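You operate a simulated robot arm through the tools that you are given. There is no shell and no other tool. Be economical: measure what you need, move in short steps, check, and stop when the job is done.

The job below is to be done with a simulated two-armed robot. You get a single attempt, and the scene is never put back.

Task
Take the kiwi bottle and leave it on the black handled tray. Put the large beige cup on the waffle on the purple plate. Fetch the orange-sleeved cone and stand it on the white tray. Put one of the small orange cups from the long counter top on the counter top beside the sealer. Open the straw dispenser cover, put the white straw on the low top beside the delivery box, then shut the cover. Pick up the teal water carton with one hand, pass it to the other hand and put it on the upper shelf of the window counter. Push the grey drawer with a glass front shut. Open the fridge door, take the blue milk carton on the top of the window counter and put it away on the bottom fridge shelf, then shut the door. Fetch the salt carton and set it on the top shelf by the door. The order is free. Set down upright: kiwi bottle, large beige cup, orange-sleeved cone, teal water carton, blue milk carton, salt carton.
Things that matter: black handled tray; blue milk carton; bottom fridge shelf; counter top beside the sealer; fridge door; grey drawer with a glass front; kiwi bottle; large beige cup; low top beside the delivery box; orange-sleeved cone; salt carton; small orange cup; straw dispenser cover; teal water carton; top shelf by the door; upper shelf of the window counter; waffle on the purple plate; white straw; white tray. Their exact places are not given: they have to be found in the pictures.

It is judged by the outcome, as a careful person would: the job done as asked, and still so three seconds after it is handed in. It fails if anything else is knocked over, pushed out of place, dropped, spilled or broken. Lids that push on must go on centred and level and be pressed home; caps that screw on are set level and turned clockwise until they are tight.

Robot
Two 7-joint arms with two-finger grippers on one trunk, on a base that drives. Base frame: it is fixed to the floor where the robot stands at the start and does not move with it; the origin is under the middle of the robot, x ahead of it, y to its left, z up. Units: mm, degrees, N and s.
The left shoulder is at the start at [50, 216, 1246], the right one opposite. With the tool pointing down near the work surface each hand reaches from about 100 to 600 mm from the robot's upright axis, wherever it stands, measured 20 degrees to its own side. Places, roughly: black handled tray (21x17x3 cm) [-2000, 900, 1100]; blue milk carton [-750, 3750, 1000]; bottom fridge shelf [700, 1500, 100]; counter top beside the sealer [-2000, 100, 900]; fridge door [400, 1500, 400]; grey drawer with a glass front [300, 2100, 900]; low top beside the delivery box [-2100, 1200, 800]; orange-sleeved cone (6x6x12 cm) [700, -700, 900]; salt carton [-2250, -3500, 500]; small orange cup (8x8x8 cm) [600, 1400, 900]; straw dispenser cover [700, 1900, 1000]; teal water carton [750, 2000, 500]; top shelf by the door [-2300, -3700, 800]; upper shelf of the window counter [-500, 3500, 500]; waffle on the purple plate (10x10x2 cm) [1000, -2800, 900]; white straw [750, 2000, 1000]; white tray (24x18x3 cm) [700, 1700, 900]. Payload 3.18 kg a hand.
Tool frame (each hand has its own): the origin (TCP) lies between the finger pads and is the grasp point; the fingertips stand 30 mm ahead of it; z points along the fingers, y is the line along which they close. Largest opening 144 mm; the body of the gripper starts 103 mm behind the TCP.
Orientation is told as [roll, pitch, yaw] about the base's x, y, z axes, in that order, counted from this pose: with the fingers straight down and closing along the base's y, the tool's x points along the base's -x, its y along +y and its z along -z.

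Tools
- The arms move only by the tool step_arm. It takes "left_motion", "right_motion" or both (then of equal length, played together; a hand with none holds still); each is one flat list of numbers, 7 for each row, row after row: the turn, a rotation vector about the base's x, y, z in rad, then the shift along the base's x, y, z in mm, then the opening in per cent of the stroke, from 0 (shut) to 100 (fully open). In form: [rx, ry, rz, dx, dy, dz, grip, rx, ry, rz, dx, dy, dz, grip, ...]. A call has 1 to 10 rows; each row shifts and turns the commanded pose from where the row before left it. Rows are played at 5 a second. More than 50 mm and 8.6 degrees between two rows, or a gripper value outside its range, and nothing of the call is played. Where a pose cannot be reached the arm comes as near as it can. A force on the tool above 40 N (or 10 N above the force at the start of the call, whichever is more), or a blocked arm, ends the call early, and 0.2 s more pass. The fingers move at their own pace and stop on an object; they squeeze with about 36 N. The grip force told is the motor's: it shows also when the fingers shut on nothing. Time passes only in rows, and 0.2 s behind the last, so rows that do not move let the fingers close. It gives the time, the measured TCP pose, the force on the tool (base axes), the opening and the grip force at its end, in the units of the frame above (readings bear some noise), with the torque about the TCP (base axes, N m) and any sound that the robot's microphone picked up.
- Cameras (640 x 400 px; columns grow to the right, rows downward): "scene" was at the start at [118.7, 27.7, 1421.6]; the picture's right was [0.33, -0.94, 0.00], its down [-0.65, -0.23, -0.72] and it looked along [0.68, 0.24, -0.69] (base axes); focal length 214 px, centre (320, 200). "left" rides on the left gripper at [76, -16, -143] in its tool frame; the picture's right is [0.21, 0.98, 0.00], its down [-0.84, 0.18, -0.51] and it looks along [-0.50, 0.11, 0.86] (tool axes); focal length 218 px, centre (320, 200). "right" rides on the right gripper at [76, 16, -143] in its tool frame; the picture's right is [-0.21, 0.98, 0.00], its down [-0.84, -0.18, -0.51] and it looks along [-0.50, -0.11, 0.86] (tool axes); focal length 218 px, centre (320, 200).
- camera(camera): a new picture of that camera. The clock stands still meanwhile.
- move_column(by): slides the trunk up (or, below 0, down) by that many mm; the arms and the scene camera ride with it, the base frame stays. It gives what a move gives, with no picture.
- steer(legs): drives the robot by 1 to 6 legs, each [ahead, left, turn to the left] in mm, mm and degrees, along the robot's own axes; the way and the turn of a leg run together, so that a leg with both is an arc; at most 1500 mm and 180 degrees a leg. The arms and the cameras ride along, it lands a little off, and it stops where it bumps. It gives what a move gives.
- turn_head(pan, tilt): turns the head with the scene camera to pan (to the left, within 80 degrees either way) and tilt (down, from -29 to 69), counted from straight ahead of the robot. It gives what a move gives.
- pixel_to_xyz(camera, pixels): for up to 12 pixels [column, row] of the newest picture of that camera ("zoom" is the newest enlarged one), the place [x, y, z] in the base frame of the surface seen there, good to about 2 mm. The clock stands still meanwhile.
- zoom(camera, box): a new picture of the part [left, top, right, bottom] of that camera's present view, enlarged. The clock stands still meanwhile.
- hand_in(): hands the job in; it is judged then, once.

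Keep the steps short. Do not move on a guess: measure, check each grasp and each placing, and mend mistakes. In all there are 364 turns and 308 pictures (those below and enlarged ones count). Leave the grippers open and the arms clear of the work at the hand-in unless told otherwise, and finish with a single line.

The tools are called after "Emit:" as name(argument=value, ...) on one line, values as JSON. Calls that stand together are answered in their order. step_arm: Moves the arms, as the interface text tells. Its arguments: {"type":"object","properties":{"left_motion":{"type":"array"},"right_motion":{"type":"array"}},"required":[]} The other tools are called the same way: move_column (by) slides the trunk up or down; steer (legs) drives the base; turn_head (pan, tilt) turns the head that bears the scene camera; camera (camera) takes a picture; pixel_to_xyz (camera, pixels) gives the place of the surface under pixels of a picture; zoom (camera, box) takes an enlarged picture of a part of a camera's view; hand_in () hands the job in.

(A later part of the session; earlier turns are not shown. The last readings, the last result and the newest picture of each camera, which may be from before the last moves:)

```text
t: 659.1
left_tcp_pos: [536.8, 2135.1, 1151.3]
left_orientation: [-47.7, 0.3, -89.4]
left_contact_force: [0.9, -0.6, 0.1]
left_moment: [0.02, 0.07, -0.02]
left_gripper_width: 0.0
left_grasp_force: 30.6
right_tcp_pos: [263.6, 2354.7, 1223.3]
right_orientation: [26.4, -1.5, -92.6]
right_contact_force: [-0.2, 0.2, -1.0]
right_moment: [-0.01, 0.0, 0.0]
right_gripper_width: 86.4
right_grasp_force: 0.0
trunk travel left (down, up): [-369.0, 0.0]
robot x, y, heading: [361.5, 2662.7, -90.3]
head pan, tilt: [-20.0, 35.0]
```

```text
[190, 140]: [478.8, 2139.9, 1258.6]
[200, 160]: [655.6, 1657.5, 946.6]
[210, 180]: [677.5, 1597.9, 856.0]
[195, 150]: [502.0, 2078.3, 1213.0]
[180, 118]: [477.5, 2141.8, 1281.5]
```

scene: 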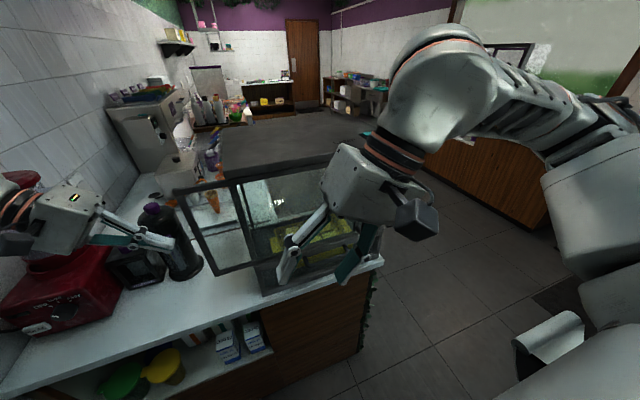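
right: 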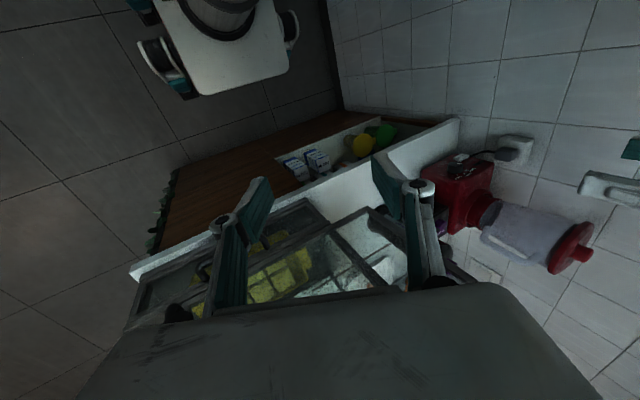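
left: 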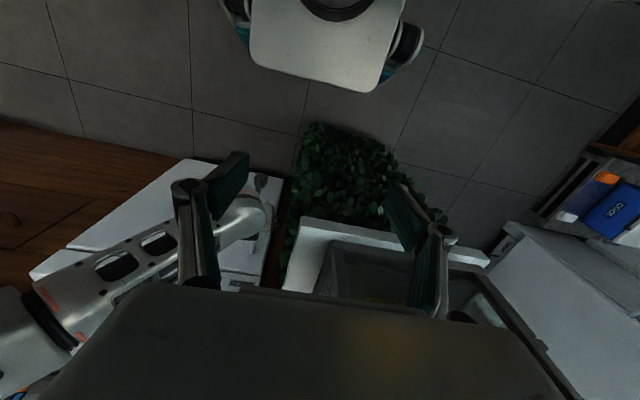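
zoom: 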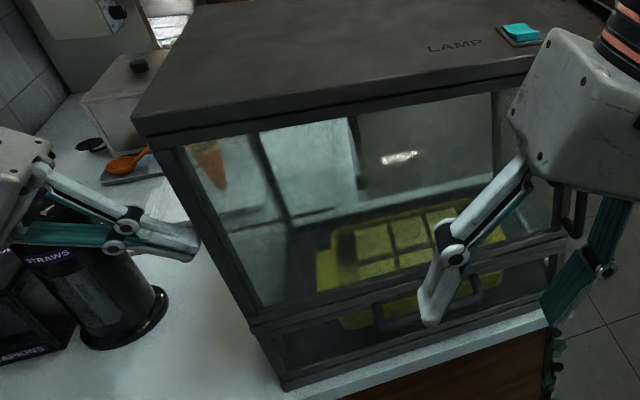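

The pane is flush again. I'll move the left hand off, raise and level it, fix the right hand's roll, and go to the straw dispenser.

Emit:
steer(legs=[[0, 120, 0]])

Emit:
step_arm(left_motion=[0, -0.13, 0, 0, 10, 25, 0, 0, -0.13, 0, 0, 10, 25, 0, 0, -0.14, 0, 0, 10, 25, 0, 0, -0.14, 0, 0, 10, 25, 30, 0, -0.14, 0, 0, 10, 20, 50, 0, -0.14, 0, 0, 10, 20, 50], right_motion=[0, 0.115, 0, 10, 0, 5, 60, 0, 0.115, 0, 10, 0, 5, 60, 0, 0.115, 0, 10, 0, 5, 60, 0, 0.11, 0, 10, 0, 5, 60, 0, 0, 0, 0, 0, 0, 60, 0, 0, 0, 0, 0, 0, 60])

Emit:
steer(legs=[[0, 200, 0], [185, 0, 0]])

Emit:
camera(camera="left")

```text
t: 660.8
left_tcp_pos: [658.8, 2134.5, 1150.7]
left_orientation: [-47.9, 0.2, -89.4]
left_contact_force: [0.2, 0.6, -0.3]
left_moment: [-0.02, -0.01, 0.02]
left_gripper_width: 0.0
left_grasp_force: 31.0
right_tcp_pos: [385.8, 2353.7, 1223.2]
right_orientation: [26.2, -1.7, -92.6]
right_contact_force: [0.8, -0.4, 1.5]
right_moment: [-0.02, 0.03, 0.0]
right_gripper_width: 86.4
right_grasp_force: 0.0
trunk travel left (down, up): [-369.0, 0.0]
robot x, y, heading: [483.1, 2664.2, -90.3]
head pan, tilt: [-20.0, 35.0]
```

```text
t: 662.2
left_tcp_pos: [656.6, 2194.0, 1294.1]
left_orientation: [-0.5, -0.3, -89.4]
left_contact_force: [-0.5, 0.7, -0.4]
left_moment: [0.0, -0.03, -0.02]
left_gripper_width: 71.9
left_grasp_force: 0.0
right_tcp_pos: [422.1, 2355.4, 1243.7]
right_orientation: [0.3, -2.5, -91.6]
right_contact_force: [-1.0, -0.3, -0.8]
right_moment: [-0.02, -0.01, -0.01]
right_gripper_width: 86.6
right_grasp_force: 0.1
trunk travel left (down, up): [-369.0, 0.0]
robot x, y, heading: [485.2, 2661.9, -90.5]
head pan, tilt: [-20.0, 35.0]
```

```text
t: 664.4
left_tcp_pos: [781.4, 2203.5, 1296.4]
left_orientation: [1.6, -0.1, -92.0]
left_contact_force: [0.3, -0.4, -0.2]
left_moment: [-0.02, 0.03, 0.01]
left_gripper_width: 72.0
left_grasp_force: 0.2
right_tcp_pos: [564.1, 2363.0, 1244.4]
right_orientation: [1.6, -2.8, -92.4]
right_contact_force: [-0.2, 0.9, -0.6]
right_moment: [-0.01, -0.06, 0.02]
right_gripper_width: 86.6
right_grasp_force: 0.0
trunk travel left (down, up): [-369.0, 0.0]
robot x, y, heading: [655.4, 2660.4, -90.9]
head pan, tilt: [-20.0, 35.0]
stopped in leg 1: the robot was blocked; the commanded pose is now the measured one
```

```text
43 pictures are left
```

left: 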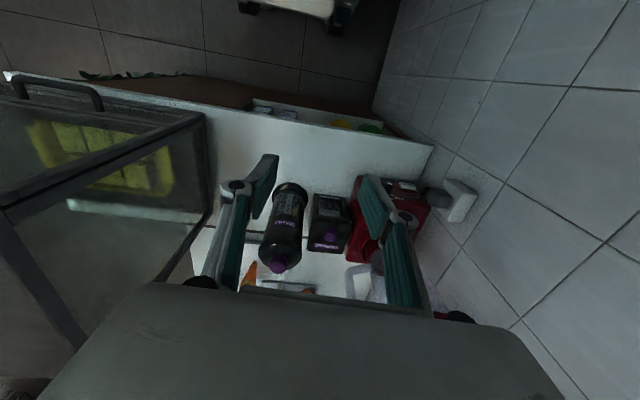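

Blocked by the wall at x=655. I'll ease back 20 mm, then measure the dispenser.

Emit:
pixel_to_xyz(camera="left", pixels=[[279, 265], [279, 258], [285, 240], [272, 240], [298, 240], [280, 250], [290, 200], [330, 236], [270, 225], [302, 225]])

Emit:
steer(legs=[[0, -25, 0.9], [175, 0, 0]])

Emit:
zoom(camera="left", box=[200, 60, 440, 260])

```text
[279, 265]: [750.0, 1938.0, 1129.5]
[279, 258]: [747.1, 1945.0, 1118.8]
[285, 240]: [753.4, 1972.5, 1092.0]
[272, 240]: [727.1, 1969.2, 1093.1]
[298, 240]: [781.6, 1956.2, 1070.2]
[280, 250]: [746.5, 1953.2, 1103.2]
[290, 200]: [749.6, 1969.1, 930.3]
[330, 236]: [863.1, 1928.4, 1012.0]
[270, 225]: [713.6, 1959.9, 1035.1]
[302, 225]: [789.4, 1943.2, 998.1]
```

```text
t: 666.4
left_tcp_pos: [782.0, 2025.6, 1292.1]
left_orientation: [0.7, 0.0, -91.1]
left_contact_force: [0.5, 0.2, 0.4]
left_moment: [0.03, 0.05, 0.01]
left_gripper_width: 71.8
left_grasp_force: 0.1
right_tcp_pos: [561.5, 2182.4, 1243.6]
right_orientation: [0.8, -2.5, -91.3]
right_contact_force: [-0.5, 0.1, 0.3]
right_moment: [0.03, -0.02, 0.01]
right_gripper_width: 86.5
right_grasp_force: 0.1
trunk travel left (down, up): [-369.0, 0.0]
robot x, y, heading: [628.6, 2488.8, -90.1]
head pan, tilt: [-20.0, 35.0]
```

```text
2.00 times, centred on (320, 160) of left
```

zoom: 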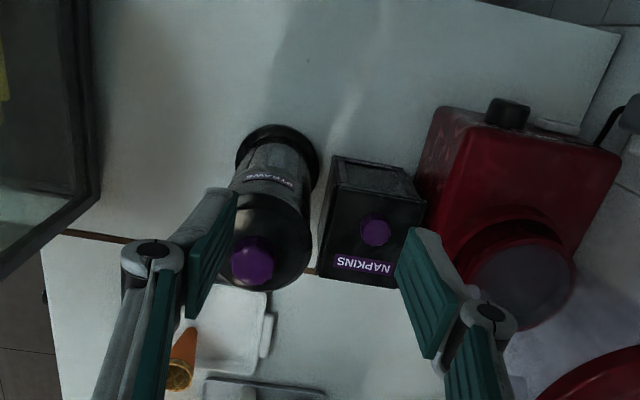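

The knob centre is about (750,1935), top z≈1130. I'll bring the left hand over it and lower to z≈1140.

Emit:
step_arm(left_motion=[0, 0, 0, -11, -31, -10, 50, 0, 0, 0, -11, -31, -10, 50, 0, 0, 0, -10, -31, -10, 50, 0, 0, 0, 0, 0, -30, 50, 0, 0, 0, 0, 0, -30, 50])

Emit:
zoom(camera="left", box=[200, 60, 440, 260])

Emit:
pixel_to_xyz(camera="zoom", pixels=[[320, 200], [320, 220], [300, 210], [340, 210], [320, 180], [320, 240]])

```text
t: 667.6
left_tcp_pos: [760.7, 1933.5, 1197.8]
left_orientation: [0.1, 0.0, -91.1]
left_contact_force: [-0.4, -0.7, -0.2]
left_moment: [0.0, -0.01, 0.01]
left_gripper_width: 71.8
left_grasp_force: 0.1
right_tcp_pos: [572.1, 2181.7, 1243.1]
right_orientation: [0.2, -2.6, -91.5]
right_contact_force: [-0.4, 0.3, -0.2]
right_moment: [0.05, 0.03, -0.02]
right_gripper_width: 86.4
right_grasp_force: 0.0
trunk travel left (down, up): [-369.0, 0.0]
robot x, y, heading: [631.6, 2493.6, -90.0]
head pan, tilt: [-20.0, 35.0]
```

```text
2.00 times, centred on (320, 160) of left
```

zoom: 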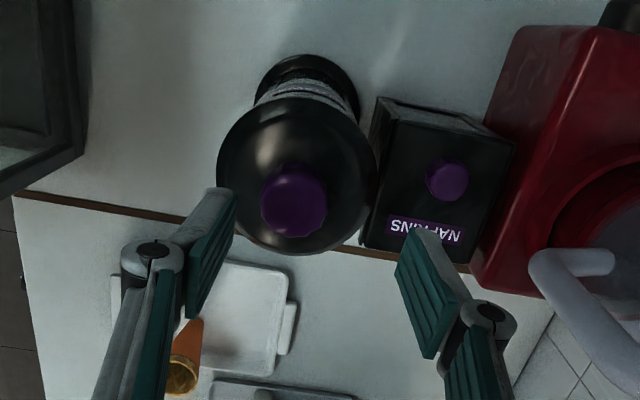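

```text
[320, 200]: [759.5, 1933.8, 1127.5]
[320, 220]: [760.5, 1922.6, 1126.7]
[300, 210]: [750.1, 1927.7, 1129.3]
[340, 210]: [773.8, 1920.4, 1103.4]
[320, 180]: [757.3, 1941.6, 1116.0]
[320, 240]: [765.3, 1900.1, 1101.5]
```

The knob centre is (747,1931). I'll align, lower to z≈1139 and grip it.

Emit:
step_arm(left_motion=[0, 0, 0, -7, -1, -15, 50, 0, 0, 0, -6, -1, -25, 50, 0, 0, 0, 0, 0, -18, 50, 0, 0, 0, 0, 0, 0, 10, 0, 0, 0, 0, 0, 0, 10, 0, 0, 0, 0, 0, 0, 10])

Emit:
step_arm(left_motion=[0, 0, 0, 0, 0, 8, 10, 0, 0, 0, 0, 0, 10, 10])

Emit:
zoom(camera="left", box=[200, 60, 440, 260])

```text
t: 669.0
left_tcp_pos: [746.4, 1929.7, 1143.0]
left_orientation: [0.1, 0.1, -91.0]
left_contact_force: [-0.9, 0.4, -1.4]
left_moment: [-0.17, 0.03, -0.06]
left_gripper_width: 34.7
left_grasp_force: 45.3
right_tcp_pos: [573.3, 2181.0, 1244.1]
right_orientation: [0.4, -2.5, -91.4]
right_contact_force: [0.8, -0.1, 0.7]
right_moment: [0.0, -0.01, -0.01]
right_gripper_width: 86.3
right_grasp_force: 0.1
trunk travel left (down, up): [-369.0, 0.0]
robot x, y, heading: [637.2, 2492.0, -90.1]
head pan, tilt: [-20.0, 35.0]
```

```text
t: 669.6
left_tcp_pos: [747.8, 1929.5, 1159.1]
left_orientation: [0.0, 0.1, -91.1]
left_contact_force: [-4.8, -1.4, -2.2]
left_moment: [-0.19, 0.05, -0.15]
left_gripper_width: 34.5
left_grasp_force: 44.6
right_tcp_pos: [571.4, 2179.5, 1244.4]
right_orientation: [0.3, -2.5, -91.5]
right_contact_force: [-0.5, 0.4, 0.3]
right_moment: [-0.03, -0.01, 0.04]
right_gripper_width: 86.5
right_grasp_force: 0.0
trunk travel left (down, up): [-369.0, 0.0]
robot x, y, heading: [630.8, 2490.8, -90.0]
head pan, tilt: [-20.0, 35.0]
```

```text
2.00 times, centred on (320, 160) of left
```

zoom: 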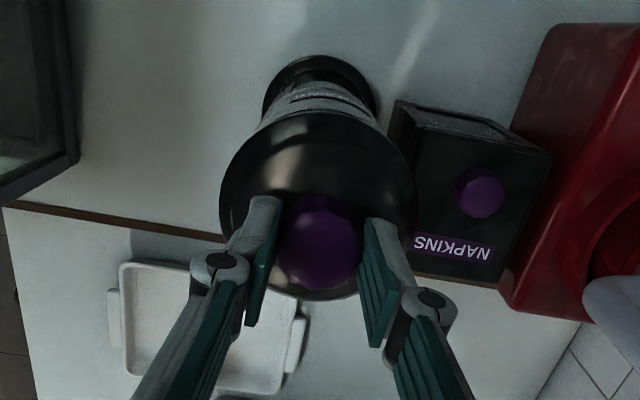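

The cover seems to lift freely. I'll lift it 70 mm more and look.

Emit:
step_arm(left_motion=[0, 0, 0, 0, 0, 20, 10, 0, 0, 0, 0, 0, 25, 10, 0, 0, 0, 0, 0, 30, 10])

Emit:
turn_head(pan=10, tilt=35)

Emit:
zoom(camera="scene", box=[160, 80, 400, 280])

```text
t: 670.4
left_tcp_pos: [746.6, 1931.3, 1235.5]
left_orientation: [0.1, 0.0, -91.1]
left_contact_force: [-5.6, -3.0, -2.3]
left_moment: [-0.87, 0.17, 0.19]
left_gripper_width: 34.6
left_grasp_force: 44.9
right_tcp_pos: [571.2, 2179.5, 1243.6]
right_orientation: [0.2, -2.5, -91.4]
right_contact_force: [-0.8, -0.9, 0.1]
right_moment: [0.02, 0.01, -0.02]
right_gripper_width: 86.6
right_grasp_force: 0.0
trunk travel left (down, up): [-369.0, 0.0]
robot x, y, heading: [629.1, 2487.6, -89.8]
head pan, tilt: [-20.0, 35.0]
```

```text
t: 671.3
left_tcp_pos: [746.9, 1929.6, 1234.2]
left_orientation: [0.0, 0.1, -91.1]
left_contact_force: [-4.1, -6.0, -1.5]
left_moment: [-0.64, 0.17, -0.05]
left_gripper_width: 34.6
left_grasp_force: 45.3
right_tcp_pos: [571.9, 2181.6, 1243.2]
right_orientation: [0.4, -2.5, -91.4]
right_contact_force: [0.4, 0.9, 0.1]
right_moment: [-0.01, -0.04, -0.03]
right_gripper_width: 86.6
right_grasp_force: 0.2
trunk travel left (down, up): [-369.0, 0.0]
robot x, y, heading: [630.7, 2492.8, -90.6]
head pan, tilt: [10.0, 35.0]
```

```text
2.00 times, centred on (280, 180) of scene
```

zoom: 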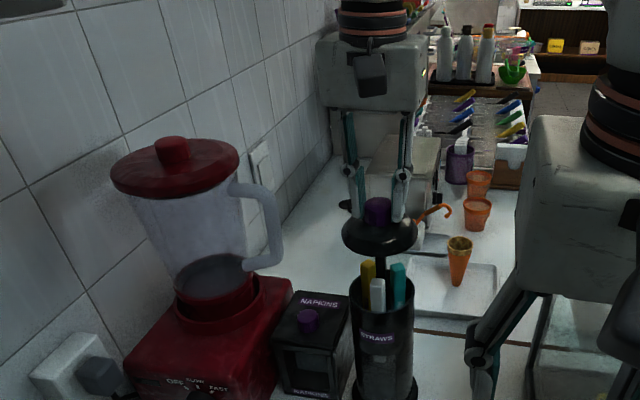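

The cover rises on a central rod and the straws show: yellow, white (front, zoom (377,293)) and teal. I'll measure them.

Emit:
pixel_to_xyz(camera="zoom", pixels=[[377, 283], [377, 300], [378, 308], [368, 265], [367, 280], [398, 270], [398, 295], [375, 312], [360, 300], [405, 305], [380, 240], [378, 205]])

Emit:
zoom(camera="scene", box=[320, 160, 390, 280])

```text
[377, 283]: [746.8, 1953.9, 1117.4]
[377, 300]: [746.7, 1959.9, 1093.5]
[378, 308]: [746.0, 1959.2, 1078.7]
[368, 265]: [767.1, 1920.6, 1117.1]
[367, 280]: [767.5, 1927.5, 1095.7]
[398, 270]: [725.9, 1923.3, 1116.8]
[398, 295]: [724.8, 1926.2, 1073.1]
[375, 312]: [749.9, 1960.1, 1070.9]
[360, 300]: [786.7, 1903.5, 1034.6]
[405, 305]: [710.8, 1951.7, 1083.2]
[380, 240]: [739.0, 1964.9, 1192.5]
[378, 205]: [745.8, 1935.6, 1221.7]
```

```text
3.33 times, centred on (355, 220) of scene
```

zoom: 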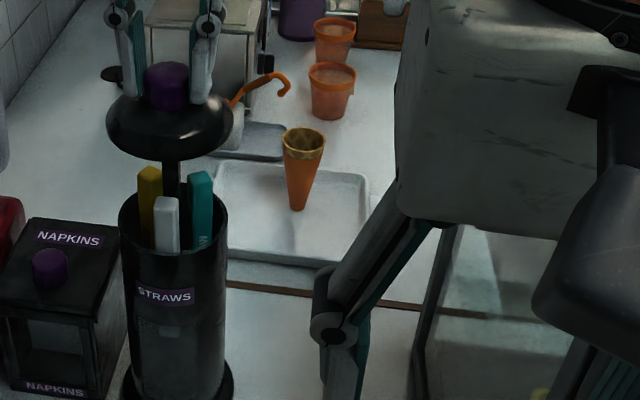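

White straw: top z≈1117, centre ≈(747,1952). The jar rim is z≈1070 and the lid underside is at about 1185. The left hand holds the cover, so I'll bring the right hand in from the front, tilted 70°, to a staging point.

Emit:
step_arm(right_motion=[-0.136, 0, 0, 19, -10, -13, 30, -0.136, 0, 0, 19, -10, -15, 30, -0.136, 0, 0, 19, -10, -15, 30, -0.136, 0, 0, 19, -10, -15, 30, -0.136, 0, 0, 19, -10, -15, 30, -0.136, 0, 0, 20, -10, -15, 30, -0.136, 0, 0, 20, -10, -15, 30, -0.136, 0, 0, 20, -10, -15, 30, -0.13, 0, 0, 20, -11, -15, 30])

Emit:
camera(camera="right")

```text
t: 673.0
left_tcp_pos: [746.6, 1930.2, 1233.6]
left_orientation: [0.1, 0.2, -91.1]
left_contact_force: [-5.1, -2.9, -1.1]
left_moment: [0.27, 0.43, -0.04]
left_gripper_width: 34.6
left_grasp_force: 44.9
right_tcp_pos: [674.6, 2058.1, 1209.9]
right_orientation: [21.7, -53.6, -117.2]
right_contact_force: [-0.2, 0.0, -0.3]
right_moment: [0.01, -0.01, -0.01]
right_gripper_width: 43.2
right_grasp_force: 0.0
right hand out of reach, approached as far as the arm can: row 8
trunk travel left (down, up): [-369.0, 0.0]
robot x, y, heading: [632.6, 2488.7, -90.1]
head pan, tilt: [10.0, 35.0]
stopped in row 8 (right hand): the arm was blocked; the commanded pose is now the measured one
```

```text
37 pictures are left
```

right: 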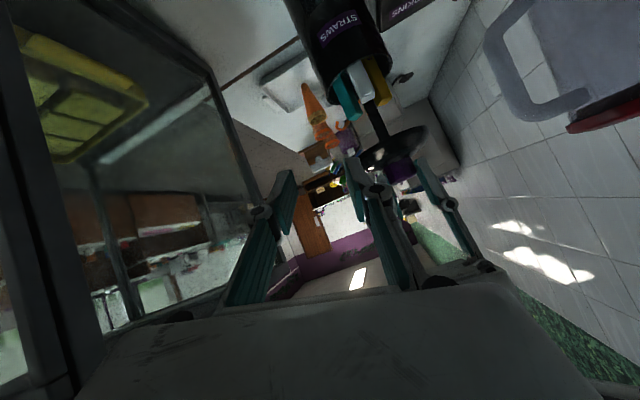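

The right arm can't get in comfortably. I'll withdraw it to where it was, and test whether the cover stays up on its rod when released — if so the left hand alone can do the job.

Emit:
step_arm(right_motion=[0.12, 0, 0.05, -12, 20, 5, 60, 0.12, 0, 0.06, -12, 20, 5, 60, 0.12, 0, 0.06, -12, 20, 5, 60, 0.12, 0, 0.06, -12, 20, 5, 60, 0.12, 0, 0.06, -12, 20, 5, 60, 0.12, 0, 0.06, -12, 20, 5, 60, 0.12, 0, 0.06, -12, 10, 5, 60])

Emit:
step_arm(left_motion=[0, 0, 0, 0, 0, 12, 10, 0, 0, 0, 0, 0, 12, 10, 0, 0, 0, 0, 0, 0, 30, 0, 0, 0, 0, 0, 0, 40])

Emit:
zoom(camera="scene", box=[200, 60, 440, 260])

```text
t: 674.5
left_tcp_pos: [746.7, 1930.4, 1232.8]
left_orientation: [0.2, 0.1, -91.2]
left_contact_force: [-10.0, -4.2, -1.7]
left_moment: [-0.07, -0.24, 0.11]
left_gripper_width: 34.3
left_grasp_force: 44.6
right_tcp_pos: [591.4, 2189.8, 1244.0]
right_orientation: [10.5, -6.8, -85.6]
right_contact_force: [0.4, 0.0, -1.0]
right_moment: [-0.03, 0.02, 0.01]
right_gripper_width: 86.7
right_grasp_force: 0.1
trunk travel left (down, up): [-369.0, 0.0]
robot x, y, heading: [632.8, 2492.9, -89.9]
head pan, tilt: [10.0, 35.0]
```

```text
t: 675.5
left_tcp_pos: [748.4, 1930.6, 1257.7]
left_orientation: [0.2, 0.1, -91.0]
left_contact_force: [-0.4, -0.2, -0.4]
left_moment: [0.04, 0.02, 0.01]
left_gripper_width: 57.6
left_grasp_force: 0.1
right_tcp_pos: [590.3, 2189.8, 1242.8]
right_orientation: [10.5, -7.0, -85.8]
right_contact_force: [0.5, -0.2, 0.2]
right_moment: [0.01, 0.0, -0.01]
right_gripper_width: 86.5
right_grasp_force: 0.0
trunk travel left (down, up): [-369.0, 0.0]
robot x, y, heading: [630.2, 2490.3, -90.1]
head pan, tilt: [10.0, 35.0]
```

```text
2.00 times, centred on (320, 160) of scene
```

zoom: 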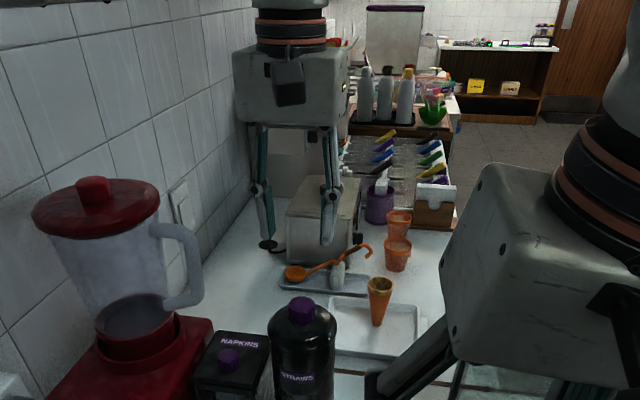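

The cover drops when released, so one hand must hold it. Lifting it seems to raise the straws too. I'll regrip the knob and lift it as high as it goes.

Emit:
step_arm(left_motion=[0, 0, 0, 0, 0, -40, 50, 0, 0, 0, 0, 0, -40, 50, 0, 0, 0, 0, 0, -34, 50, 0, 0, 0, 0, 0, 0, 10, 0, 0, 0, 0, 0, 0, 10, 0, 0, 0, 0, 0, 0, 10])

Emit:
step_arm(left_motion=[0, 0, 0, 0, 0, 25, 10, 0, 0, 0, 0, 0, 30, 10, 0, 0, 0, 0, 0, 30, 10, 0, 0, 0, 0, 0, 30, 10, 0, 0, 0, 0, 0, 30, 10, 0, 0, 0, 0, 0, 30, 10])

Emit:
zoom(camera="scene", box=[240, 80, 440, 280])

```text
t: 677.0
left_tcp_pos: [746.8, 1929.5, 1144.7]
left_orientation: [0.1, -0.1, -91.1]
left_contact_force: [-8.8, 0.9, -1.5]
left_moment: [0.4, 0.31, -0.08]
left_gripper_width: 34.5
left_grasp_force: 44.8
right_tcp_pos: [590.9, 2189.5, 1243.5]
right_orientation: [10.5, -6.9, -85.7]
right_contact_force: [0.8, 0.2, -0.2]
right_moment: [0.01, -0.01, -0.01]
right_gripper_width: 86.3
right_grasp_force: 0.0
trunk travel left (down, up): [-369.0, 0.0]
robot x, y, heading: [632.6, 2492.5, -90.1]
head pan, tilt: [10.0, 35.0]
```

```text
t: 678.4
left_tcp_pos: [747.1, 1930.0, 1314.3]
left_orientation: [0.3, 0.7, -91.2]
left_contact_force: [-5.4, 3.1, -31.4]
left_moment: [0.27, -0.05, -0.04]
left_gripper_width: 34.2
left_grasp_force: 45.9
right_tcp_pos: [592.0, 2186.7, 1243.0]
right_orientation: [10.5, -6.7, -85.7]
right_contact_force: [0.6, -0.6, -0.9]
right_moment: [0.05, -0.02, -0.03]
right_gripper_width: 86.2
right_grasp_force: 0.2
trunk travel left (down, up): [-369.0, 0.0]
robot x, y, heading: [634.0, 2491.0, -90.2]
head pan, tilt: [10.0, 35.0]
```

```text
2.00 times, centred on (340, 180) of scene
```

zoom: 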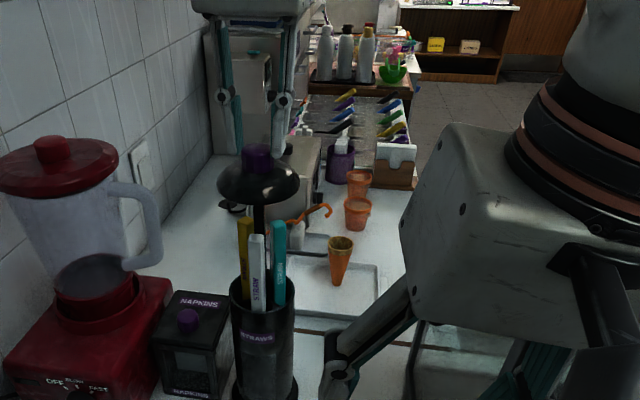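

At its upper limit the straws stand well out. I'll ease off 4 mm and measure the white straw.

Emit:
pixel_to_xyz(camera="zoom", pixels=[[257, 238], [258, 260], [259, 285], [260, 305], [245, 225], [279, 230], [280, 270], [246, 270], [258, 195], [262, 310], [283, 180]])

Emit:
step_arm(left_motion=[0, 0, 0, 0, 0, -5, 10])

```text
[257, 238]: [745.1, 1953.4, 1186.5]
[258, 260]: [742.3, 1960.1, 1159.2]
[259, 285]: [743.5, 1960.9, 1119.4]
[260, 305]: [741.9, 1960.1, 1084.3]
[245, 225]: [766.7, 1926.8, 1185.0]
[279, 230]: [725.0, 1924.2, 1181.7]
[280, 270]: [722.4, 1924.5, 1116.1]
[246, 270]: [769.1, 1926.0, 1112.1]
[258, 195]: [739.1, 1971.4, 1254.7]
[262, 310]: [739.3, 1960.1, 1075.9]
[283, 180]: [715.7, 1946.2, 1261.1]
```

```text
t: 678.8
left_tcp_pos: [747.8, 1929.7, 1315.6]
left_orientation: [0.1, 0.0, -91.0]
left_contact_force: [-0.1, 0.8, 1.7]
left_moment: [0.06, -0.02, 0.0]
left_gripper_width: 14.2
left_grasp_force: 0.0
right_tcp_pos: [592.5, 2188.7, 1243.2]
right_orientation: [10.4, -6.8, -85.6]
right_contact_force: [0.4, -0.5, -0.5]
right_moment: [-0.01, 0.04, 0.0]
right_gripper_width: 86.2
right_grasp_force: 0.1
trunk travel left (down, up): [-369.0, 0.0]
robot x, y, heading: [634.4, 2488.4, -90.1]
head pan, tilt: [10.0, 35.0]
```

The knob slipped out at the limit. I'll open, regrip lower on the knob, and lift 155 mm this time.

Emit:
step_arm(left_motion=[0, 0, 0, 0, 0, 0, 50, 0, 0, 0, 0, 0, -30, 50, 0, 0, 0, 0, 0, -45, 50, 0, 0, 0, 0, 0, -45, 50, 0, 0, 0, 0, 0, -45, 50, 0, 0, 0, 0, 0, -11, 50, 0, 0, 0, 0, 0, 0, 10, 0, 0, 0, 0, 0, 0, 10, 0, 0, 0, 0, 0, 0, 10])

Emit:
step_arm(left_motion=[0, 0, 0, 0, 0, 25, 10, 0, 0, 0, 0, 0, 30, 10, 0, 0, 0, 0, 0, 30, 10, 0, 0, 0, 0, 0, 30, 10, 0, 0, 0, 0, 0, 30, 10, 0, 0, 0, 0, 0, 8, 10])

Emit:
zoom(camera="scene", box=[240, 80, 440, 280])

```text
t: 680.8
left_tcp_pos: [747.0, 1931.5, 1138.9]
left_orientation: [0.1, 0.1, -91.1]
left_contact_force: [-8.0, -0.9, -1.9]
left_moment: [-0.55, 0.33, -0.24]
left_gripper_width: 35.0
left_grasp_force: 44.7
right_tcp_pos: [590.5, 2189.5, 1241.8]
right_orientation: [10.5, -6.9, -85.7]
right_contact_force: [-0.2, -0.1, 0.4]
right_moment: [0.0, 0.01, 0.01]
right_gripper_width: 86.2
right_grasp_force: 0.1
trunk travel left (down, up): [-369.0, 0.0]
robot x, y, heading: [629.5, 2491.2, -90.0]
head pan, tilt: [10.0, 35.0]
```

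```text
t: 682.1
left_tcp_pos: [746.9, 1930.5, 1291.2]
left_orientation: [0.1, 0.1, -91.2]
left_contact_force: [-11.0, -4.3, 2.8]
left_moment: [-0.15, 0.51, 0.28]
left_gripper_width: 34.7
left_grasp_force: 44.7
right_tcp_pos: [590.1, 2188.9, 1244.0]
right_orientation: [10.5, -7.0, -85.7]
right_contact_force: [-1.3, 0.0, -0.4]
right_moment: [0.04, -0.03, 0.02]
right_gripper_width: 86.4
right_grasp_force: 0.0
trunk travel left (down, up): [-369.0, 0.0]
robot x, y, heading: [636.3, 2490.7, -90.0]
head pan, tilt: [10.0, 35.0]
```

```text
2.00 times, centred on (340, 180) of scene
```

zoom: 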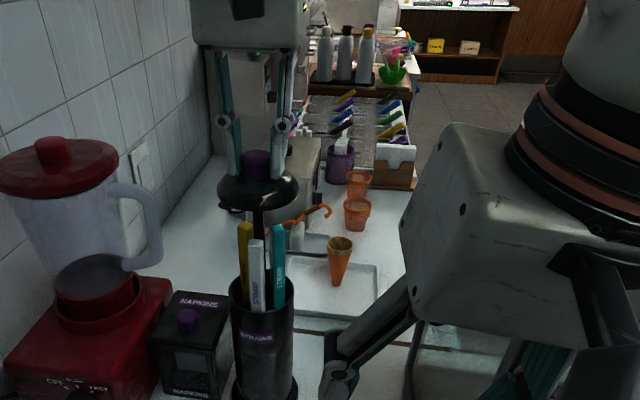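

The cover is held at its height and the white straw is clear, around (744,1952), z 1075–1173. I'll turn the right hand inward (yaw −50°, tilt 55°) in two stages.

Emit:
step_arm(right_motion=[-0.006, 0.09, 0.1, 7, -8, 0, 30, -0.006, 0.09, 0.1, 7, -8, 0, 30, 0, 0, 0.14, 7, -10, 0, 30, 0, 0, 0.14, 7, -10, 0, 30, 0, 0, 0.12, 7, -10, 0, 30, -0.107, -0.09, 0, 8, -10, 0, 30, -0.107, -0.09, 0, 8, -12, 0, 25, -0.107, -0.09, 0, 8, -12, 0, 25, -0.107, -0.09, 0, 9, -20, -5, 25, -0.107, -0.09, 0, 9, -20, -10, 25])

Emit:
camera(camera="right")

```text
t: 684.4
left_tcp_pos: [747.0, 1931.0, 1289.9]
left_orientation: [0.1, 0.1, -91.2]
left_contact_force: [-14.0, -4.2, 2.4]
left_moment: [0.0, 0.27, -0.05]
left_gripper_width: 34.7
left_grasp_force: 45.1
right_tcp_pos: [667.5, 2066.9, 1225.1]
right_orientation: [0.4, -45.9, -50.3]
right_contact_force: [-0.1, -0.5, -0.2]
right_moment: [0.01, 0.02, 0.01]
right_gripper_width: 35.9
right_grasp_force: 0.0
trunk travel left (down, up): [-369.0, 0.0]
robot x, y, heading: [630.3, 2491.0, -90.0]
head pan, tilt: [10.0, 35.0]
```

```text
33 pictures are left
```

right: 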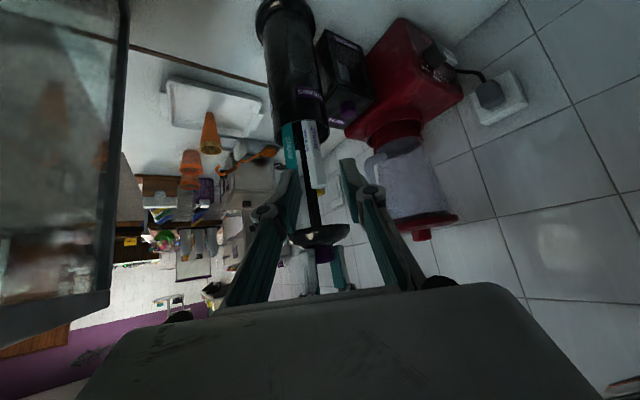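

The white straw is nearly between the right fingers. I'll approach three-quarters of the way with the fingers 32 mm apart and check.

Emit:
step_arm(right_motion=[0, 0, 0, 16, -25, -17, 22, 0, 0, 0, 16, -25, -17, 22, 0, 0, 0, 16, -25, -17, 22])

Emit:
zoom(camera="right", box=[220, 60, 420, 260])

Emit:
pixel_to_xyz(camera="zoom", pixels=[[320, 200], [330, 200], [340, 220], [320, 240], [300, 200], [330, 260]])

```text
t: 685.1
left_tcp_pos: [746.6, 1930.6, 1289.6]
left_orientation: [0.2, 0.2, -91.1]
left_contact_force: [-11.4, -4.6, 2.9]
left_moment: [0.26, 0.76, -0.22]
left_gripper_width: 35.0
left_grasp_force: 44.8
right_tcp_pos: [713.7, 1992.8, 1177.7]
right_orientation: [0.5, -45.8, -50.4]
right_contact_force: [0.3, -0.6, -0.9]
right_moment: [0.02, -0.03, 0.01]
right_gripper_width: 31.6
right_grasp_force: 0.0
trunk travel left (down, up): [-369.0, 0.0]
robot x, y, heading: [631.4, 2493.4, -90.2]
head pan, tilt: [10.0, 35.0]
```

```text
2.00 times, centred on (320, 160) of right
```

zoom: 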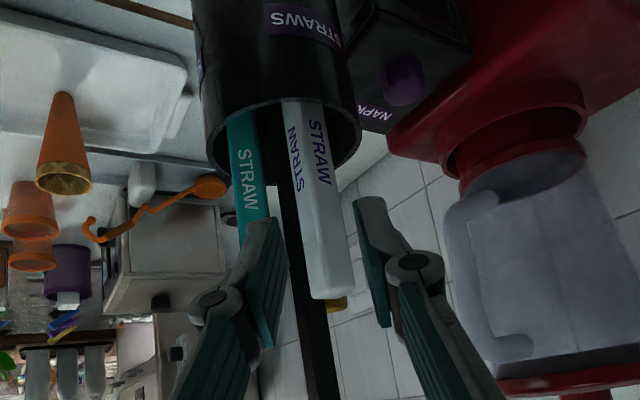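

```text
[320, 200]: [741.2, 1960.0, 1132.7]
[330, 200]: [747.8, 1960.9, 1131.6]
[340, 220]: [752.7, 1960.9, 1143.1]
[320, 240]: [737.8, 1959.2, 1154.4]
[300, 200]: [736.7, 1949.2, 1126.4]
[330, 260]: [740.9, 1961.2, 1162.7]
```

Centred on the white straw (off by 2 mm). I'll narrow to 28 mm, advance 26 mm and close.

Emit:
step_arm(right_motion=[0, 0, 0, -1, -1, 0, 19.5, 0, 0, 0, 9, -11, -9, 19.5, 0, 0, 0, 8, -10, -8, 19.5, 0, 0, 0, 0, 0, 0, 0, 0, 0, 0, 0, 0, 0, 0, 0, 0, 0, 0, 0, 0, 0])

Emit:
zoom(camera="right", box=[220, 60, 420, 260])

```text
t: 686.5
left_tcp_pos: [747.3, 1930.4, 1289.0]
left_orientation: [0.1, 0.1, -91.1]
left_contact_force: [-12.2, -3.6, 3.1]
left_moment: [-0.02, 0.35, -0.07]
left_gripper_width: 34.8
left_grasp_force: 45.3
right_tcp_pos: [730.3, 1970.8, 1158.8]
right_orientation: [0.5, -45.6, -50.4]
right_contact_force: [0.7, 0.0, -0.4]
right_moment: [0.0, 0.05, 0.03]
right_gripper_width: 0.2
right_grasp_force: 30.7
trunk travel left (down, up): [-369.0, 0.0]
robot x, y, heading: [629.1, 2487.2, -90.2]
head pan, tilt: [10.0, 35.0]
```

```text
2.00 times, centred on (320, 160) of right
```

zoom: 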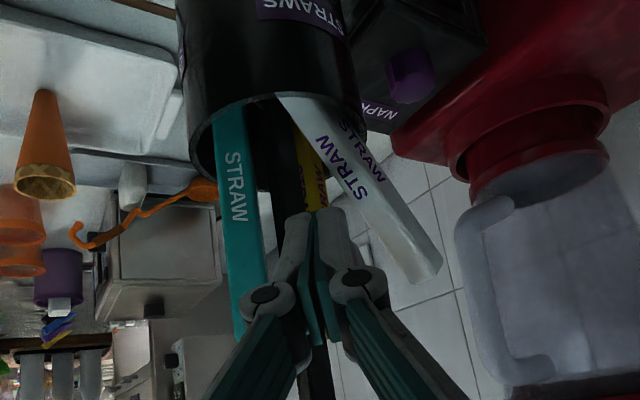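

The straw slipped aside and now leans outward to the right of the fingers. I'll back off, open, and measure its new pose.

Emit:
step_arm(right_motion=[0, 0, 0, -13, 15, 12, 0, 0, 0, 0, -13, 15, 12, 20, 0, 0, 0, -5, 6, 6, 30])

Emit:
zoom(camera="right", box=[220, 60, 420, 260])

Emit:
pixel_to_xyz(camera="zoom", pixels=[[390, 245], [370, 215], [345, 180], [325, 150], [400, 235], [375, 240], [310, 130], [360, 190]])

```text
t: 687.4
left_tcp_pos: [746.8, 1930.6, 1290.2]
left_orientation: [0.3, 0.1, -91.1]
left_contact_force: [-14.4, -2.9, 2.5]
left_moment: [-0.12, 0.3, -0.05]
left_gripper_width: 34.9
left_grasp_force: 44.6
right_tcp_pos: [698.7, 2008.0, 1188.3]
right_orientation: [0.5, -45.8, -50.4]
right_contact_force: [0.5, -1.2, 0.1]
right_moment: [-0.01, 0.0, -0.03]
right_gripper_width: 43.0
right_grasp_force: 0.0
trunk travel left (down, up): [-369.0, 0.0]
robot x, y, heading: [632.6, 2494.7, -90.2]
head pan, tilt: [10.0, 35.0]
```

```text
2.00 times, centred on (320, 160) of right
```

zoom: 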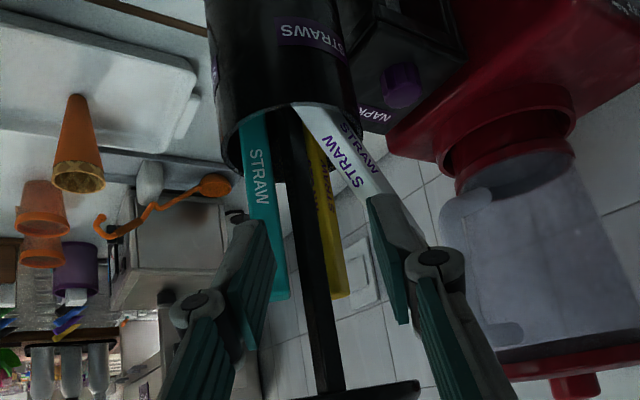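

```text
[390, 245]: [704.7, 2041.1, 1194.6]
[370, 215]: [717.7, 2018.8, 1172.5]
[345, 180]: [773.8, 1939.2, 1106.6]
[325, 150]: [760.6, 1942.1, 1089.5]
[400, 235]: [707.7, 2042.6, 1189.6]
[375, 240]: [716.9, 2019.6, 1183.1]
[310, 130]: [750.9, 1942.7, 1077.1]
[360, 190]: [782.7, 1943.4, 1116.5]
```

The straw leans about 39° toward +x along the line (756,1938,1074)→(≈821,1938,1160). I'll roll the right hand 30° about its own axis to suit the lean, go to a staging point, and check.

Emit:
step_arm(right_motion=[-0.06, 0.072, 0.09, 18, -7, -1, 30, -0.06, 0.072, 0.09, 18, -8, -1, 30, -0.06, 0.072, 0.09, 18, -8, -2, 30, -0.06, 0.072, 0.09, 17, -7, -2, 30])

Emit:
zoom(camera="right", box=[220, 60, 420, 260])

Emit:
pixel_to_xyz(camera="zoom", pixels=[[320, 200], [310, 170], [330, 225], [300, 150], [330, 245], [320, 215]])

```text
t: 688.4
left_tcp_pos: [746.9, 1931.2, 1291.0]
left_orientation: [0.3, 0.0, -91.0]
left_contact_force: [-8.5, -7.0, 8.9]
left_moment: [0.93, 0.36, -0.34]
left_gripper_width: 34.5
left_grasp_force: 45.3
right_tcp_pos: [770.1, 1976.9, 1182.3]
right_orientation: [-26.7, -38.3, -11.0]
right_contact_force: [-6.9, 5.9, -7.1]
right_moment: [-0.28, -0.59, -0.27]
right_gripper_width: 41.7
right_grasp_force: 0.1
trunk travel left (down, up): [-369.0, 0.0]
robot x, y, heading: [630.8, 2492.5, -90.2]
head pan, tilt: [10.0, 35.0]
```

```text
2.00 times, centred on (320, 160) of right
```

zoom: 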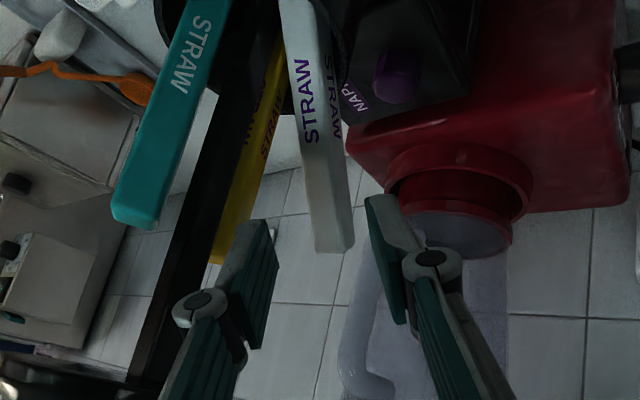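

```text
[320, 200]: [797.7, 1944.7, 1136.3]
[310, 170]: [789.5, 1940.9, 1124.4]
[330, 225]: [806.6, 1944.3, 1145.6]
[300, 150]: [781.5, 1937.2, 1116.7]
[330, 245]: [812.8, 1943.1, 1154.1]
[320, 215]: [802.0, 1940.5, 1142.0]
```

Well aligned now. I'll advance 45 mm along the tool axis and close.

Emit:
step_arm(right_motion=[0, 0, 0, 12, -14, -15, 30, 0, 0, 0, 13, -14, -15, 26, 0, 0, 0, 0, 0, 0, 0, 0, 0, 0, 0, 0, 0, 0, 0, 0, 0, 0, 0, 0, 0])

Emit:
zoom(camera="right", box=[220, 60, 420, 260])

```text
t: 689.0
left_tcp_pos: [747.5, 1931.9, 1290.6]
left_orientation: [0.3, -0.2, -91.1]
left_contact_force: [-3.1, 0.8, -3.3]
left_moment: [-0.25, 0.26, 0.1]
left_gripper_width: 34.7
left_grasp_force: 45.1
right_tcp_pos: [792.9, 1954.7, 1152.1]
right_orientation: [-26.5, -38.3, -11.1]
right_contact_force: [-8.3, 10.5, 5.6]
right_moment: [-0.33, -0.34, -0.48]
right_gripper_width: 17.3
right_grasp_force: 36.3
trunk travel left (down, up): [-369.0, 0.0]
robot x, y, heading: [626.4, 2491.4, -89.9]
head pan, tilt: [10.0, 35.0]
stopped in row 3 (right hand): the force on the tool passed its limit at 53 N (the readings are from after the stop); the commanded pose is now the measured one
```

```text
2.00 times, centred on (320, 160) of right
```

zoom: 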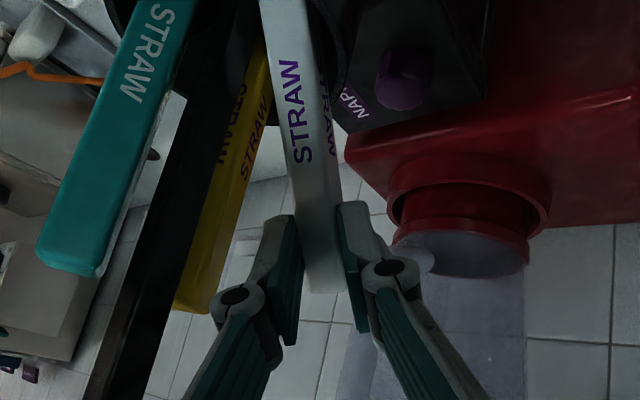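

The straw is gripped (17 mm). Before pulling it out along its own axis I'll check where the blender handle is.

Emit:
zoom(camera="scene", box=[220, 60, 420, 260])

Emit:
pixel_to_xyz(camera="zoom", pixels=[[200, 260], [210, 290], [190, 320], [170, 245], [215, 330], [130, 230], [280, 300], [285, 275]])

```text
2.00 times, centred on (320, 160) of scene
```

zoom: 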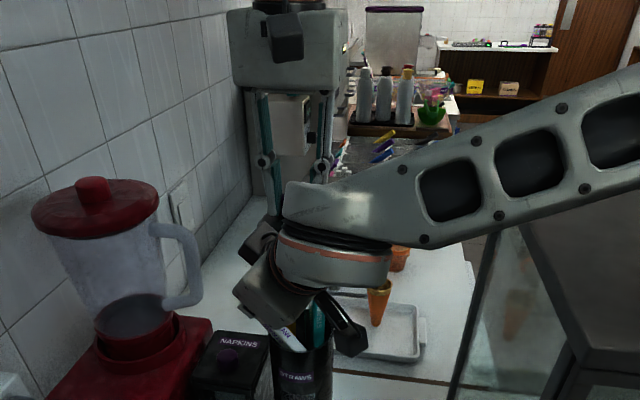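

```text
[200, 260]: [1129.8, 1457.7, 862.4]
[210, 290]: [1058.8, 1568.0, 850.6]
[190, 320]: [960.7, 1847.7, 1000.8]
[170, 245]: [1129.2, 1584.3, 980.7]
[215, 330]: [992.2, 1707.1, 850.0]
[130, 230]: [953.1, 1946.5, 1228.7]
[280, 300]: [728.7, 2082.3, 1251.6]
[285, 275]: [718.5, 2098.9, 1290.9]
```

The blender lid and handle are at x≳870, so I'll draw the straw up and toward the robot rather than far to the side: first along its lean, then up and back.

Emit:
step_arm(right_motion=[0, 0, 0, 6, 5, 9, 0, 0, 0, 0, 6, 5, 10, 0, 0, 0, 0, 6, 5, 10, 0, 0, 0, 0, 6, 4, 11, 0, 0, 0, 0, 5, 2, 14, 0, 0, 0, 0, 3, 2, 16, 0, 0, 0, 0, 0, 12, 16, 0, 0, 0, 0, 0, 25, 10, 0, 0, 0, 0, 0, 30, 5, 0])

Emit:
camera(camera="right")

```text
t: 691.0
left_tcp_pos: [746.9, 1930.1, 1290.9]
left_orientation: [0.2, -0.3, -91.0]
left_contact_force: [-16.5, 11.7, 2.7]
left_moment: [-0.27, 0.5, -0.03]
left_gripper_width: 35.1
left_grasp_force: 45.1
right_tcp_pos: [823.9, 2045.5, 1254.6]
right_orientation: [-26.6, -38.3, -11.0]
right_contact_force: [-0.2, 0.5, -0.3]
right_moment: [0.04, -0.02, 0.01]
right_gripper_width: 16.2
right_grasp_force: 36.0
trunk travel left (down, up): [-369.0, 0.0]
robot x, y, heading: [633.0, 2488.7, -90.1]
head pan, tilt: [10.0, 35.0]
```

```text
26 pictures are left
```

right: 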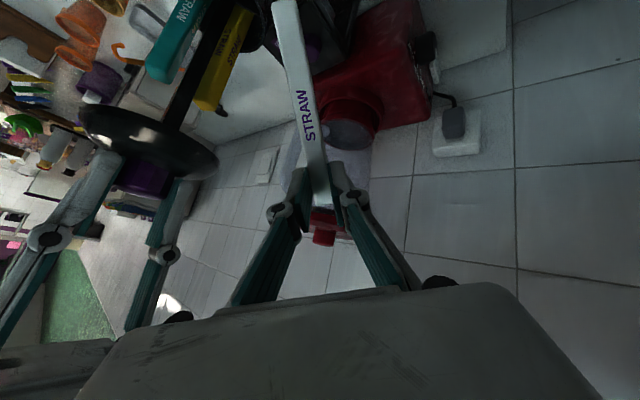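

The white straw is out. I'll move it further back, then lower the cover with the left hand and release it.

Emit:
step_arm(right_motion=[0, 0, 0, -10, 35, 10, 0, 0, 0, 0, -10, 35, 10, 0, 0, 0, 0, -10, 35, 0, 0, 0, 0, 0, 0, 0, 0, 0, 0, 0, 0, 0, 0, 0, 0, 0, 0, 0, 0, 0, 0, 0, 0, 0, 0, 0, 0, 0, 0, 0, 0, 0, 0, 0, 0, 0, 0, 0, 0, 0, 0, 0, 0], left_motion=[0, 0, 0, 0, 0, 0, 10, 0, 0, 0, 0, 0, 0, 10, 0, 0, 0, 0, 0, 0, 10, 0, 0, 0, 0, 0, -30, 10, 0, 0, 0, 0, 0, -30, 10, 0, 0, 0, 0, 0, -30, 10, 0, 0, 0, 0, 0, -30, 10, 0, 0, 0, 0, 0, -20, 10, 0, 0, 0, 0, 0, -8, 10])

Emit:
zoom(camera="scene", box=[220, 80, 420, 280])

```text
t: 693.0
left_tcp_pos: [746.7, 1931.8, 1141.9]
left_orientation: [0.2, -0.1, -91.1]
left_contact_force: [-24.9, 10.7, -1.7]
left_moment: [0.47, 0.73, -0.3]
left_gripper_width: 34.9
left_grasp_force: 44.9
right_tcp_pos: [794.8, 2150.3, 1274.5]
right_orientation: [-26.5, -38.3, -11.0]
right_contact_force: [0.2, 0.1, -0.4]
right_moment: [0.01, -0.04, -0.04]
right_gripper_width: 16.4
right_grasp_force: 36.1
trunk travel left (down, up): [-369.0, 0.0]
robot x, y, heading: [632.8, 2488.6, -90.1]
head pan, tilt: [10.0, 35.0]
```

```text
2.00 times, centred on (320, 180) of scene
```

zoom: 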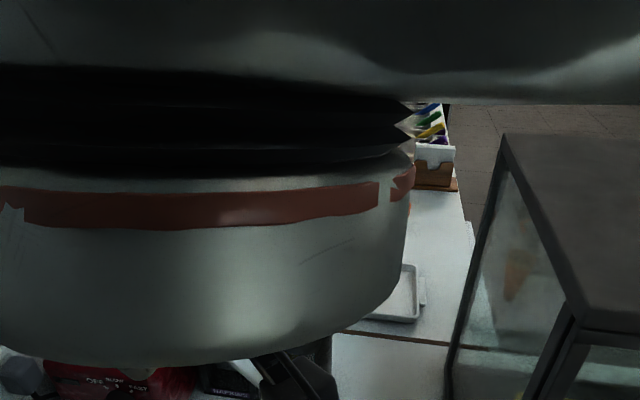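

The cover is down at its shut height (TCP 1142). I'll release, rise a little and check with the left camera.

Emit:
step_arm(left_motion=[0, 0, 0, 0, 0, 0, 40, 0, 0, 0, 0, 0, 0, 50, 0, 0, 0, 0, 0, 40, 50, 0, 0, 0, 0, 0, 45, 50])

Emit:
camera(camera="left")

Emit:
pixel_to_xyz(camera="left", pixels=[[310, 165], [308, 150], [300, 135], [285, 150], [335, 150], [310, 185]])

```text
t: 694.0
left_tcp_pos: [748.8, 1932.8, 1228.1]
left_orientation: [0.2, -0.3, -91.0]
left_contact_force: [-0.6, 0.0, -0.2]
left_moment: [-0.02, -0.02, -0.02]
left_gripper_width: 72.1
left_grasp_force: 0.1
right_tcp_pos: [798.0, 2151.2, 1273.7]
right_orientation: [-26.5, -38.2, -11.0]
right_contact_force: [-1.0, 0.3, -0.3]
right_moment: [-0.01, -0.03, 0.01]
right_gripper_width: 16.5
right_grasp_force: 35.9
trunk travel left (down, up): [-369.0, 0.0]
robot x, y, heading: [630.6, 2492.8, -90.1]
head pan, tilt: [10.0, 35.0]
```

```text
24 pictures are left
```

left: 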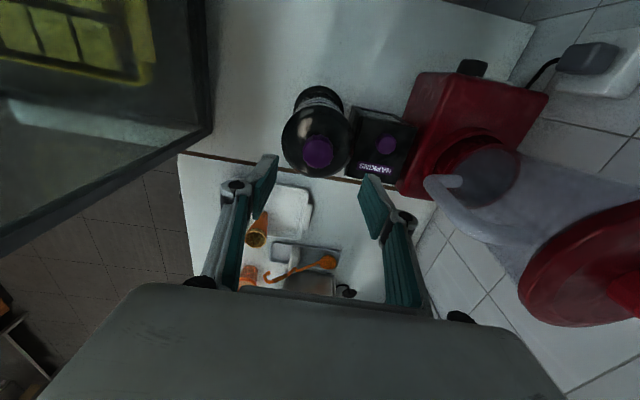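

```text
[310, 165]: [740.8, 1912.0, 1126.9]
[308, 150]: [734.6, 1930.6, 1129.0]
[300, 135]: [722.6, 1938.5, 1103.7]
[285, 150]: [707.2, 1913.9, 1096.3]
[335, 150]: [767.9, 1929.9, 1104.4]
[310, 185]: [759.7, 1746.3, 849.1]
```

The cover is shut (knob top 1129 as before). I'll lift the left hand clear, back away and carry the straw to the counter with the delivery box.

Emit:
step_arm(left_motion=[0, 0, 0, 0, 10, 40, 50, 0, 0, 0, 0, 20, 40, 50, 0, 0, 0, 10, 40, 0, 50, 0, 0, 0, 10, 40, 0, 50])

Emit:
steer(legs=[[-170, 0, 0], [0, -1000, 0], [0, 0, -90], [0, 1430, 0], [900, 0, 0]])

Emit:
turn_head(pan=0, tilt=35)

Emit:
camera(camera="scene")

```text
t: 695.0
left_tcp_pos: [764.4, 2040.4, 1307.3]
left_orientation: [0.5, -0.2, -91.2]
left_contact_force: [0.3, 0.5, 0.5]
left_moment: [-0.01, -0.01, -0.04]
left_gripper_width: 72.0
left_grasp_force: 0.1
right_tcp_pos: [793.5, 2148.9, 1275.5]
right_orientation: [-26.5, -38.4, -11.1]
right_contact_force: [0.2, 1.0, 0.0]
right_moment: [0.01, 0.03, -0.02]
right_gripper_width: 16.5
right_grasp_force: 36.2
trunk travel left (down, up): [-369.0, 0.0]
robot x, y, heading: [632.2, 2489.4, -90.2]
head pan, tilt: [10.0, 35.0]
```

```text
t: 696.7
left_tcp_pos: [764.3, 2215.2, 1308.2]
left_orientation: [0.5, -0.4, -91.0]
left_contact_force: [-1.3, -0.9, -0.6]
left_moment: [0.01, 0.02, 0.01]
left_gripper_width: 71.8
left_grasp_force: 0.0
right_tcp_pos: [792.8, 2323.3, 1274.4]
right_orientation: [-26.6, -38.4, -10.7]
right_contact_force: [1.0, -0.1, 0.3]
right_moment: [-0.02, -0.01, -0.01]
right_gripper_width: 16.5
right_grasp_force: 35.7
trunk travel left (down, up): [-369.0, 0.0]
robot x, y, heading: [630.2, 2664.3, -89.9]
head pan, tilt: [10.0, 35.0]
stopped in leg 2: the robot was blocked; the commanded pose is now the measured one
```

```text
t: 697.5
left_tcp_pos: [765.3, 2215.4, 1309.2]
left_orientation: [0.6, -0.3, -90.9]
left_contact_force: [-0.2, 0.0, 0.0]
left_moment: [-0.01, 0.01, 0.0]
left_gripper_width: 72.0
left_grasp_force: 0.0
right_tcp_pos: [792.8, 2323.3, 1275.2]
right_orientation: [-26.4, -38.4, -10.9]
right_contact_force: [-0.4, 0.1, 0.0]
right_moment: [0.02, -0.01, -0.01]
right_gripper_width: 16.3
right_grasp_force: 36.4
trunk travel left (down, up): [-369.0, 0.0]
robot x, y, heading: [632.2, 2662.2, -90.0]
head pan, tilt: [0.0, 35.0]
```

```text
23 pictures are left
```

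scene: 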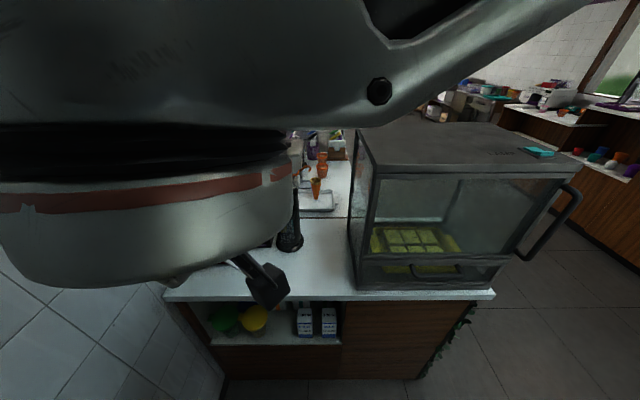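

It reported blocked at the start of the strafe. I'll back off another 120 mm and try again in shorter legs.

Emit:
steer(legs=[[-120, 0, 0], [0, -500, 0]])

```text
t: 703.2
left_tcp_pos: [276.2, 2333.2, 1307.7]
left_orientation: [0.1, -0.3, -90.8]
left_contact_force: [0.4, -0.2, 0.0]
left_moment: [-0.02, -0.01, 0.02]
left_gripper_width: 71.8
left_grasp_force: 0.1
right_tcp_pos: [302.8, 2441.6, 1274.1]
right_orientation: [-26.6, -38.2, -10.7]
right_contact_force: [0.4, -0.7, 0.3]
right_moment: [0.0, 0.0, 0.01]
right_gripper_width: 16.5
right_grasp_force: 36.3
trunk travel left (down, up): [-369.0, 0.0]
robot x, y, heading: [132.7, 2780.6, -89.5]
head pan, tilt: [0.0, 35.0]
```

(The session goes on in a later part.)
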